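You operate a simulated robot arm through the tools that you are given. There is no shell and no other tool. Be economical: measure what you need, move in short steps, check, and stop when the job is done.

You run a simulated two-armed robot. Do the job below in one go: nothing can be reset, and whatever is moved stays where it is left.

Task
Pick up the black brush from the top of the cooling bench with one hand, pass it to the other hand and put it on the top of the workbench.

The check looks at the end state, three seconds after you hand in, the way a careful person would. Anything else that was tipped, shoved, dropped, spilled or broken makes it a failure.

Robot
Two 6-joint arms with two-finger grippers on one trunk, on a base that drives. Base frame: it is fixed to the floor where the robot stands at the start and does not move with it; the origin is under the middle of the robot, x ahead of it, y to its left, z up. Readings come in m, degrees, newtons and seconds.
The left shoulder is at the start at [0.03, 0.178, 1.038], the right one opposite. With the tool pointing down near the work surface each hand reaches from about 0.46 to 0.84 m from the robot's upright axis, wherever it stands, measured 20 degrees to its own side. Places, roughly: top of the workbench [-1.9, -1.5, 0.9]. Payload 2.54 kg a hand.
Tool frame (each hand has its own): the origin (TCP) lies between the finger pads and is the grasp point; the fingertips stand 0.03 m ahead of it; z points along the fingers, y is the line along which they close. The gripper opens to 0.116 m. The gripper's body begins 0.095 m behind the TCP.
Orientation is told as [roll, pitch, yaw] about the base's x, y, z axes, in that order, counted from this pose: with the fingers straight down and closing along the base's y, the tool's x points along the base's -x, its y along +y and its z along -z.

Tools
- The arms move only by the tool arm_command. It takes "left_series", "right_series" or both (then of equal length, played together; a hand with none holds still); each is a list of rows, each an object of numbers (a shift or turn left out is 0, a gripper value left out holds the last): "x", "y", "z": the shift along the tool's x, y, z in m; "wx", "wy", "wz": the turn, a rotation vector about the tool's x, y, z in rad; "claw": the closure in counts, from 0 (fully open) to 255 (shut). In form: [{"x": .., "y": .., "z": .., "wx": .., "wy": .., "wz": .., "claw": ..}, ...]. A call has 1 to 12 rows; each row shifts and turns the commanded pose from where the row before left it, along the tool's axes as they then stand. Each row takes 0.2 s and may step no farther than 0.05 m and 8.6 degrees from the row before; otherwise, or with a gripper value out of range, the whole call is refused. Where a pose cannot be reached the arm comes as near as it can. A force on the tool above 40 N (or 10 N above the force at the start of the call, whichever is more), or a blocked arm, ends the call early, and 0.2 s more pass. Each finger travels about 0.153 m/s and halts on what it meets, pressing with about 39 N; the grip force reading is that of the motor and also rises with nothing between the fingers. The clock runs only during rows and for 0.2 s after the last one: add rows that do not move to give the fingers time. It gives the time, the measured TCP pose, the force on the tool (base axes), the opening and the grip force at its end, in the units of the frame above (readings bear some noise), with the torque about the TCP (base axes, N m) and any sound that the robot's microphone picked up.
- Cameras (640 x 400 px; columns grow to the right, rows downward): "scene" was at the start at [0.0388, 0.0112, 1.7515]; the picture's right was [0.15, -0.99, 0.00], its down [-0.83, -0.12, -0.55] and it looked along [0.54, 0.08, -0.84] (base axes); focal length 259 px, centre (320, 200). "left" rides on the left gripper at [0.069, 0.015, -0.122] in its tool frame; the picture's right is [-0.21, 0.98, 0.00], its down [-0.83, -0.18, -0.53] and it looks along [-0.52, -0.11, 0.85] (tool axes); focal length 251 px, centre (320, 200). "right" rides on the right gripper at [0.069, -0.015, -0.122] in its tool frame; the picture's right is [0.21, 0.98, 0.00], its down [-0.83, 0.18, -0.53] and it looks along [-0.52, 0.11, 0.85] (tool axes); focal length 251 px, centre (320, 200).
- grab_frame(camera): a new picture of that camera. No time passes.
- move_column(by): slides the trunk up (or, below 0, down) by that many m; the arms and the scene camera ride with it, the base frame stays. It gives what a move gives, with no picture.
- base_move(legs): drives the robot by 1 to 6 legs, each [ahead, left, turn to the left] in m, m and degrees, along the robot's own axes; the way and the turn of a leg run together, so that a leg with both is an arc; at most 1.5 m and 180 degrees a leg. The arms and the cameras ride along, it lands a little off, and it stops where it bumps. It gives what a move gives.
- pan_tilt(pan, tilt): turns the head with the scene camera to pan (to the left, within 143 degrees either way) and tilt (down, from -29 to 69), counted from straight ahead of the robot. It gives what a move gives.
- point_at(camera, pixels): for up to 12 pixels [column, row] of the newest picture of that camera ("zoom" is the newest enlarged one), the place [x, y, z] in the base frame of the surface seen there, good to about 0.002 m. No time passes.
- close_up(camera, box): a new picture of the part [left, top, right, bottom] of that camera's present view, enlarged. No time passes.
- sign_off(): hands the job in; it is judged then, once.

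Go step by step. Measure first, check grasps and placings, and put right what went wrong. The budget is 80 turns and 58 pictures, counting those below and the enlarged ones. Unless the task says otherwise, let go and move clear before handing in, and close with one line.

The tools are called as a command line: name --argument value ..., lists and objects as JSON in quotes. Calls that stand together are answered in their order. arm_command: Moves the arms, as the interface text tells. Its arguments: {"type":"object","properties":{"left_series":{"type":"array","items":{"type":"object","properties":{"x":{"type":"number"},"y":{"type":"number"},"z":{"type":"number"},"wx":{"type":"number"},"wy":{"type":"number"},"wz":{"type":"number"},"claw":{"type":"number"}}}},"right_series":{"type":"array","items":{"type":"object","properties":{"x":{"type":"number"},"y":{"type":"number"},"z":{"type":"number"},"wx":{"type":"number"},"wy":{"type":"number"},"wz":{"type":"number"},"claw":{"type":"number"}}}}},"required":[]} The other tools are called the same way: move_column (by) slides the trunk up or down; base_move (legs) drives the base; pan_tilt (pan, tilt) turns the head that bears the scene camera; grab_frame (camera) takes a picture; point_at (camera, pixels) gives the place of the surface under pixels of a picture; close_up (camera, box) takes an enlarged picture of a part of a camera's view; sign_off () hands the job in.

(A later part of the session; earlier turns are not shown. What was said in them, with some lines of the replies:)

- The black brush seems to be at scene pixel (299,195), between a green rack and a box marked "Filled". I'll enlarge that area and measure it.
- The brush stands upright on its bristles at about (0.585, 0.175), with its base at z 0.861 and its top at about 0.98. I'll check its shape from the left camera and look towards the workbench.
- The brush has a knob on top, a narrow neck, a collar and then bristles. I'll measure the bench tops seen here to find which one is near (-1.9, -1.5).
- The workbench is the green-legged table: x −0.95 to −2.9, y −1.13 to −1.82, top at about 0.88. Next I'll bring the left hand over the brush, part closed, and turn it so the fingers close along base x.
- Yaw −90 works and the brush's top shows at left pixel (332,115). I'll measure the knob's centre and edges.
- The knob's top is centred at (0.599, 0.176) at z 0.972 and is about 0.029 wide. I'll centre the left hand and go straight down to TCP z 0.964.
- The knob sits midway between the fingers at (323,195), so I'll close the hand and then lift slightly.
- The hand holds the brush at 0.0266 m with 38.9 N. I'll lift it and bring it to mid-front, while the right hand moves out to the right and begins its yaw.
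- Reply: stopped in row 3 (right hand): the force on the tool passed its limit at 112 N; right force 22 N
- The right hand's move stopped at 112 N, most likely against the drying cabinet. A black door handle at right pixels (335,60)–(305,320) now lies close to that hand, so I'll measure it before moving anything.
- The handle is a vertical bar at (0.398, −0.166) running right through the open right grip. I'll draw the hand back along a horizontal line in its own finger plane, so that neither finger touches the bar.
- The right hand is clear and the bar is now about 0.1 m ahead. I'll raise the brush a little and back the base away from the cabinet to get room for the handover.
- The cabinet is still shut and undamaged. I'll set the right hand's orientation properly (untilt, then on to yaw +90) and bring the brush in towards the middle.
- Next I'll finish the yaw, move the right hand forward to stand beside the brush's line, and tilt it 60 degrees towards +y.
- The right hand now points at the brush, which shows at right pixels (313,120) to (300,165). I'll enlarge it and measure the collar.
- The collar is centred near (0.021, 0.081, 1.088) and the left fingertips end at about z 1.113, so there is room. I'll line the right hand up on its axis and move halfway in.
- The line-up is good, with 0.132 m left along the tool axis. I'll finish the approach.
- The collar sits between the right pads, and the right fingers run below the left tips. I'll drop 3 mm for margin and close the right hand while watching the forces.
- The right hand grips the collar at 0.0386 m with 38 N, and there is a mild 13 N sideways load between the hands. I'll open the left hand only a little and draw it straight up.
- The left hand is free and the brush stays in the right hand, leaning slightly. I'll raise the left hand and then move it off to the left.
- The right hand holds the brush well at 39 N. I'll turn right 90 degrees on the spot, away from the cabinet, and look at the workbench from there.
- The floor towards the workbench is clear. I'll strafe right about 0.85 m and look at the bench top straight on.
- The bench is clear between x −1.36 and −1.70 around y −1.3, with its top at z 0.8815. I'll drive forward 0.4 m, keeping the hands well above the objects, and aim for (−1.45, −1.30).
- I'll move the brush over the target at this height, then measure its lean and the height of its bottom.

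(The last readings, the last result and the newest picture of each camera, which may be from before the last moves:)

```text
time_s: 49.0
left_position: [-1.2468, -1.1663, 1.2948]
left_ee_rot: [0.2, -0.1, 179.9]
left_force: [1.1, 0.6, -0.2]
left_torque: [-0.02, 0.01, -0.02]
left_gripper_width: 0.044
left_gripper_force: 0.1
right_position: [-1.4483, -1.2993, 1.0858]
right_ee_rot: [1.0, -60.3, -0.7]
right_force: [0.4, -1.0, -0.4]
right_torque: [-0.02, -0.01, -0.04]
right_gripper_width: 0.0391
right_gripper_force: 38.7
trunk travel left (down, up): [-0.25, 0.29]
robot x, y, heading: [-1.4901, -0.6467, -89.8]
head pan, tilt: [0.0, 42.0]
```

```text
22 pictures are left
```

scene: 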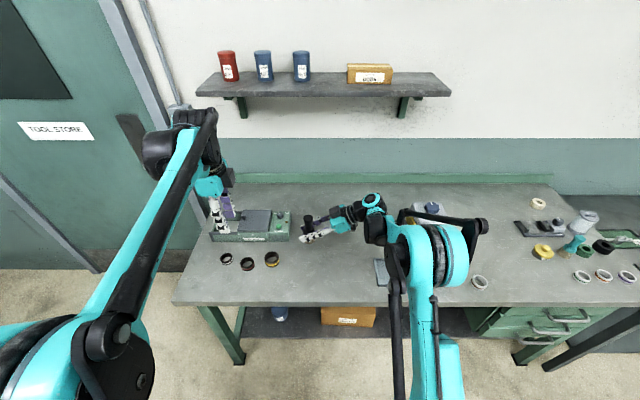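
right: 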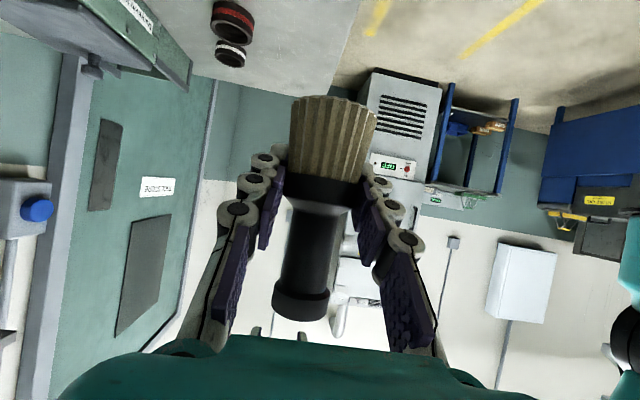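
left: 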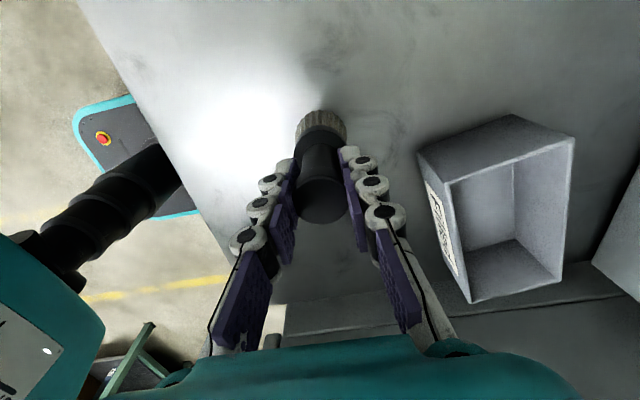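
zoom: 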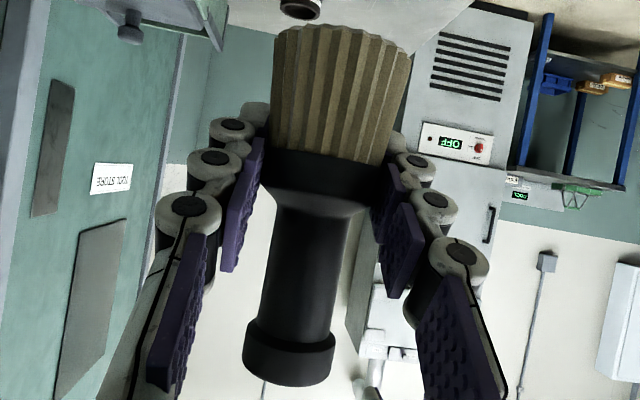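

Relative to the hand the brush is upright: neck and bristles share the same y, and the bottom is 0.042 below the TCP. Before going down I'll check the wrist's height over the tray behind it.

point_at --camera "scene" --pixels '[[340, 218], [356, 212], [372, 203], [380, 228], [395, 240], [425, 225], [380, 272], [383, 285], [308, 222]]'

close_up --camera "scene" --box '[260, 170, 460, 310]'

```text
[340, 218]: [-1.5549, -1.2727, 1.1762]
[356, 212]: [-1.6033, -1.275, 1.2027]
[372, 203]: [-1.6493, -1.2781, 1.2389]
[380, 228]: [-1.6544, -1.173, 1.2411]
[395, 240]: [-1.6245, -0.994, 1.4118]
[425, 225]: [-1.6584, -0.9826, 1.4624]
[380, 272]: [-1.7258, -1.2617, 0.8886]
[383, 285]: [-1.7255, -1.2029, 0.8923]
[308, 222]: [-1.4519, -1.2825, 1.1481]
```

```text
2.86 times, centred on (360, 240) of scene
```

zoom: 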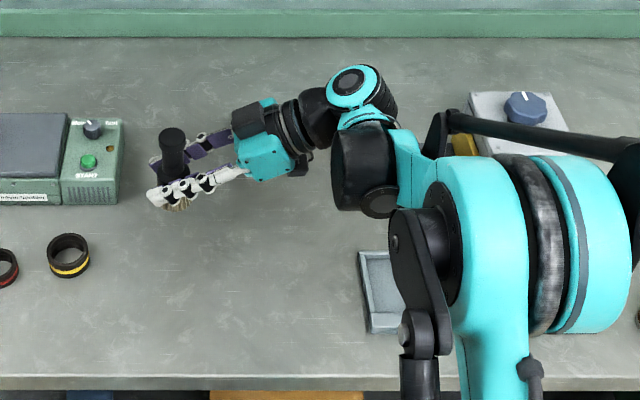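

The wrist will stay above z 0.94 over the 0.90 tray, so I'll lower the brush 0.15 m, leaving about 12 mm of gap.

arm_command --right_series '[{"x": 0.02607, "z": 0.01482}, {"x": 0.02607, "z": 0.01482}, {"x": 0.02607, "z": 0.01482}, {"x": 0.02607, "z": 0.01482}, {"x": 0.01738, "z": 0.00988}, {"x": 0.00869, "z": 0.00494}, {}]'

grab_frame --camera "right"

close_up --camera "scene" --box '[240, 180, 440, 310]'

```text
time_s: 50.6
left_position: [-1.247, -1.1678, 1.2931]
left_ee_rot: [-0.1, 0.0, 179.9]
left_force: [0.0, 0.1, -0.3]
left_torque: [0.02, -0.02, -0.01]
left_gripper_width: 0.044
left_gripper_force: 0.0
right_position: [-1.4497, -1.2988, 0.9325]
right_ee_rot: [1.1, -60.3, -1.0]
right_force: [0.2, 0.4, -1.0]
right_torque: [0.01, 0.02, -0.04]
right_gripper_width: 0.0383
right_gripper_force: 38.5
trunk travel left (down, up): [-0.25, 0.29]
robot x, y, heading: [-1.493, -0.6526, -89.9]
head pan, tilt: [0.0, 42.0]
```

```text
20 pictures are left
```

right: 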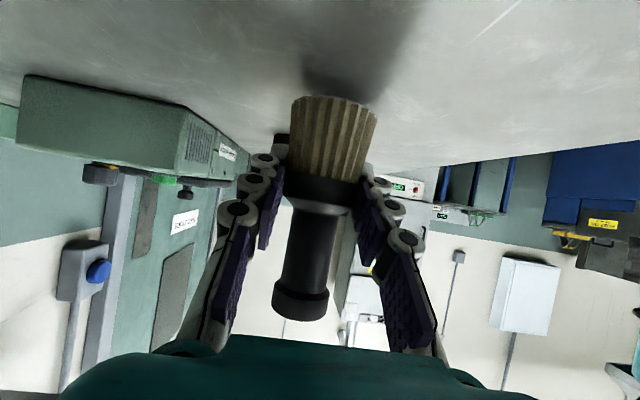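

```text
3.08 times, centred on (340, 245) of scene
```

zoom: 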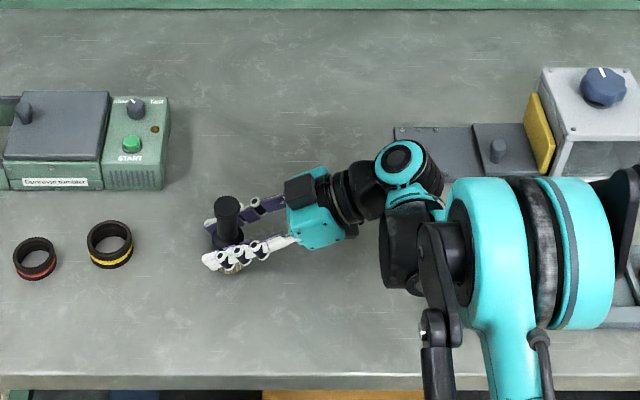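

The brush hangs upright about 9 mm above clear bench. I'll lower it 7 mm, then in small steps until it touches.

arm_command --right_series '[{"x": 0.0026, "z": 0.0015}, {"x": 0.0026, "z": 0.0015}, {"x": 0.00087, "z": 0.0005}, {}]'

close_up --camera "right" --box '[260, 70, 420, 170]'

point_at --camera "zoom" --pixels '[[160, 140], [450, 170], [170, 100], [300, 90], [300, 125], [460, 130]]'

```text
time_s: 51.6
left_position: [-1.2462, -1.1686, 1.2933]
left_ee_rot: [0.0, 0.0, 179.9]
left_force: [0.2, 0.4, -0.5]
left_torque: [0.0, 0.0, 0.03]
left_gripper_width: 0.0441
left_gripper_force: 0.0
right_position: [-1.4495, -1.2985, 0.9254]
right_ee_rot: [1.1, -60.3, -0.9]
right_force: [-0.5, -0.1, -0.4]
right_torque: [-0.01, -0.01, -0.01]
right_gripper_width: 0.0384
right_gripper_force: 39.3
trunk travel left (down, up): [-0.25, 0.29]
robot x, y, heading: [-1.4927, -0.6449, -90.1]
head pan, tilt: [0.0, 42.0]
```

```text
4.00 times, centred on (340, 120) of right
```

zoom: 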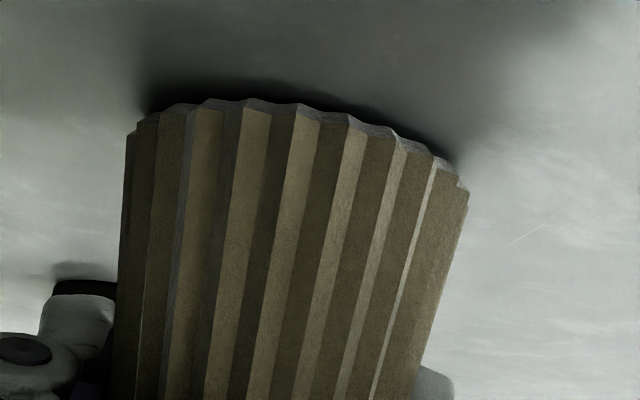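

```text
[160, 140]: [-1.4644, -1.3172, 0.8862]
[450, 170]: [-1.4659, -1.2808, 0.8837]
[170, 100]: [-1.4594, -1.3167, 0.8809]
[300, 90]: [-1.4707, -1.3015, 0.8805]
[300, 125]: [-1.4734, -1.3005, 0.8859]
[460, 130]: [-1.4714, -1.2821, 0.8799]
```

The gap is now about 2 mm. I'll go down in 1 mm steps.

arm_command --right_series '[{"x": 0.00087, "z": 0.0005}, {"x": 0.00087, "z": 0.0005}, {}]'

arm_command --right_series '[{"x": 0.00087, "z": 0.0005}, {}]'

```text
time_s: 52.4
left_position: [-1.2475, -1.1679, 1.2935]
left_ee_rot: [0.0, 0.0, 179.9]
left_force: [0.1, -0.3, -0.1]
left_torque: [0.01, 0.02, 0.0]
left_gripper_width: 0.0442
left_gripper_force: 0.0
right_position: [-1.4498, -1.2979, 0.9235]
right_ee_rot: [0.9, -60.4, -0.9]
right_force: [-0.6, -2.1, 5.0]
right_torque: [-0.19, 0.12, 0.03]
right_gripper_width: 0.0387
right_gripper_force: 39.1
trunk travel left (down, up): [-0.25, 0.29]
robot x, y, heading: [-1.4915, -0.6506, -89.9]
head pan, tilt: [0.0, 42.0]
```

```text
time_s: 53.0
left_position: [-1.2475, -1.1661, 1.2952]
left_ee_rot: [0.0, 0.0, 179.9]
left_force: [-0.4, 1.3, 0.0]
left_torque: [-0.01, -0.02, -0.02]
left_gripper_width: 0.0439
left_gripper_force: 0.0
right_position: [-1.4507, -1.298, 0.925]
right_ee_rot: [0.9, -60.5, -0.8]
right_force: [-0.7, -5.6, 17.0]
right_torque: [-0.25, 0.16, 0.01]
right_gripper_width: 0.0386
right_gripper_force: 38.9
trunk travel left (down, up): [-0.25, 0.29]
robot x, y, heading: [-1.4909, -0.6489, -89.9]
head pan, tilt: [0.0, 42.0]
```

The brush touched down: 5 N, then 17 N upward. I'll ease back 1 mm and open slowly.

arm_command --right_series '[{"x": -0.00087, "z": -0.0005}, {"claw": 160}, {"claw": 145}, {"claw": 120}, {"claw": 80}, {"claw": 60}, {}, {}]'

grab_frame --camera "right"

close_up --camera "scene" --box '[240, 180, 440, 310]'

```text
time_s: 54.8
left_position: [-1.2457, -1.1671, 1.2945]
left_ee_rot: [-0.1, 0.0, 179.9]
left_force: [0.2, 0.5, -0.5]
left_torque: [0.01, 0.01, 0.0]
left_gripper_width: 0.0439
left_gripper_force: 0.1
right_position: [-1.4494, -1.2983, 0.9238]
right_ee_rot: [1.0, -60.3, -0.8]
right_force: [0.6, 0.2, -0.1]
right_torque: [-0.01, -0.01, 0.02]
right_gripper_width: 0.0889
right_gripper_force: 0.0
trunk travel left (down, up): [-0.25, 0.29]
robot x, y, heading: [-1.4896, -0.6487, -90.1]
head pan, tilt: [0.0, 42.0]
```

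```text
17 pictures are left
```

right: 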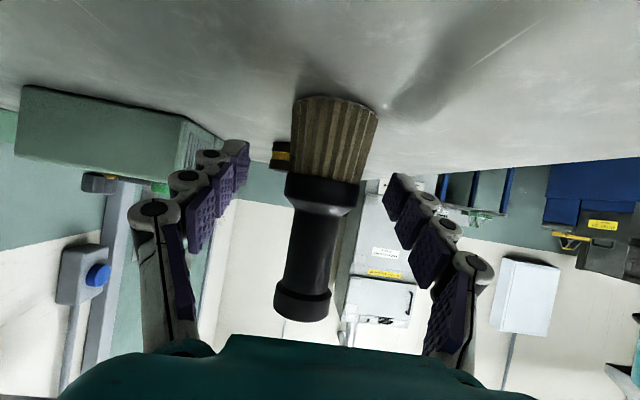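

```text
3.08 times, centred on (340, 245) of scene
```

zoom: 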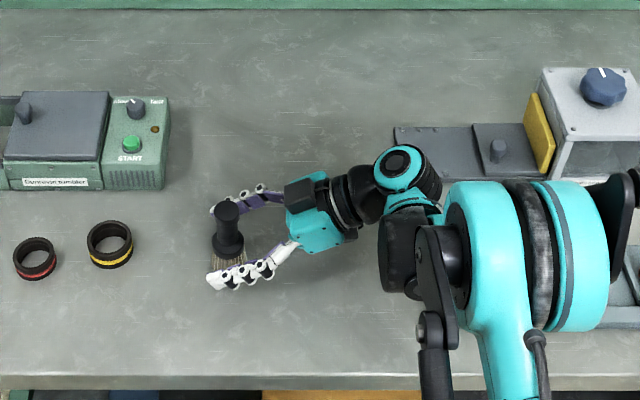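

The brush stands on its own between the open fingers. I'll withdraw the right hand back along its own axis and then raise it.

arm_command --right_series '[{"z": -0.015}, {"z": -0.025}, {"z": -0.03}, {"z": -0.03}, {"x": -0.02607, "z": -0.01482}, {"x": -0.02607, "z": -0.01482}, {"x": -0.02607, "z": -0.01482}, {"x": -0.02607, "z": -0.01482}, {}]'

grab_frame --camera "scene"

```text
time_s: 56.8
left_position: [-1.2465, -1.1678, 1.2937]
left_ee_rot: [0.0, 0.0, 179.9]
left_force: [0.3, -0.6, 0.1]
left_torque: [0.04, 0.01, 0.0]
left_gripper_width: 0.0439
left_gripper_force: 0.1
right_position: [-1.5363, -1.301, 1.0944]
right_ee_rot: [1.0, -60.3, -1.0]
right_force: [0.5, -0.3, -0.2]
right_torque: [0.0, -0.02, 0.02]
right_gripper_width: 0.0888
right_gripper_force: 0.0
trunk travel left (down, up): [-0.25, 0.29]
robot x, y, heading: [-1.4933, -0.6458, -90.0]
head pan, tilt: [0.0, 42.0]
```

```text
15 pictures are left
```

scene: 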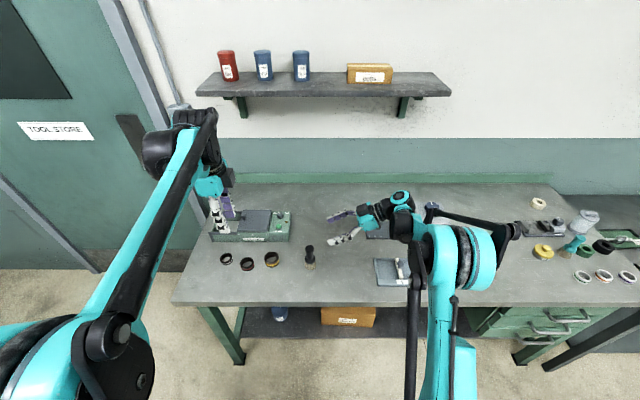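

The brush stands upright at scene pixel (310,257) and both hands are clear of everything. I'll take one enlarged look to confirm before handing in.

close_up --camera "scene" --box '[200, 180, 440, 310]'

point_at --camera "scene" --pixels '[[310, 249], [311, 257], [311, 267]]'

```text
2.67 times, centred on (320, 245) of scene
```

zoom: 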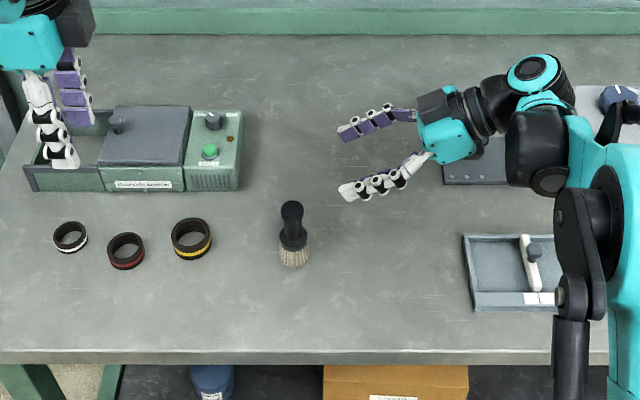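

```text
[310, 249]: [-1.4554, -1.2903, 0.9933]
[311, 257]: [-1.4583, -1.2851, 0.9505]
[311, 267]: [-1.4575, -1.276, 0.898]
```

The brush stands steady at about (−1.455, −1.30) on the workbench, nothing else there has moved, and both hands are empty and clear. I'm handing in.

sign_off

```text
The job is handed in.
```

The black brush was picked up with the left hand, passed to the right, and now stands upright on the workbench. On the way, the right hand struck the drying cabinet's door handle (112 N). I drew it back, and the door was still shut with no damage visible in the pictures.
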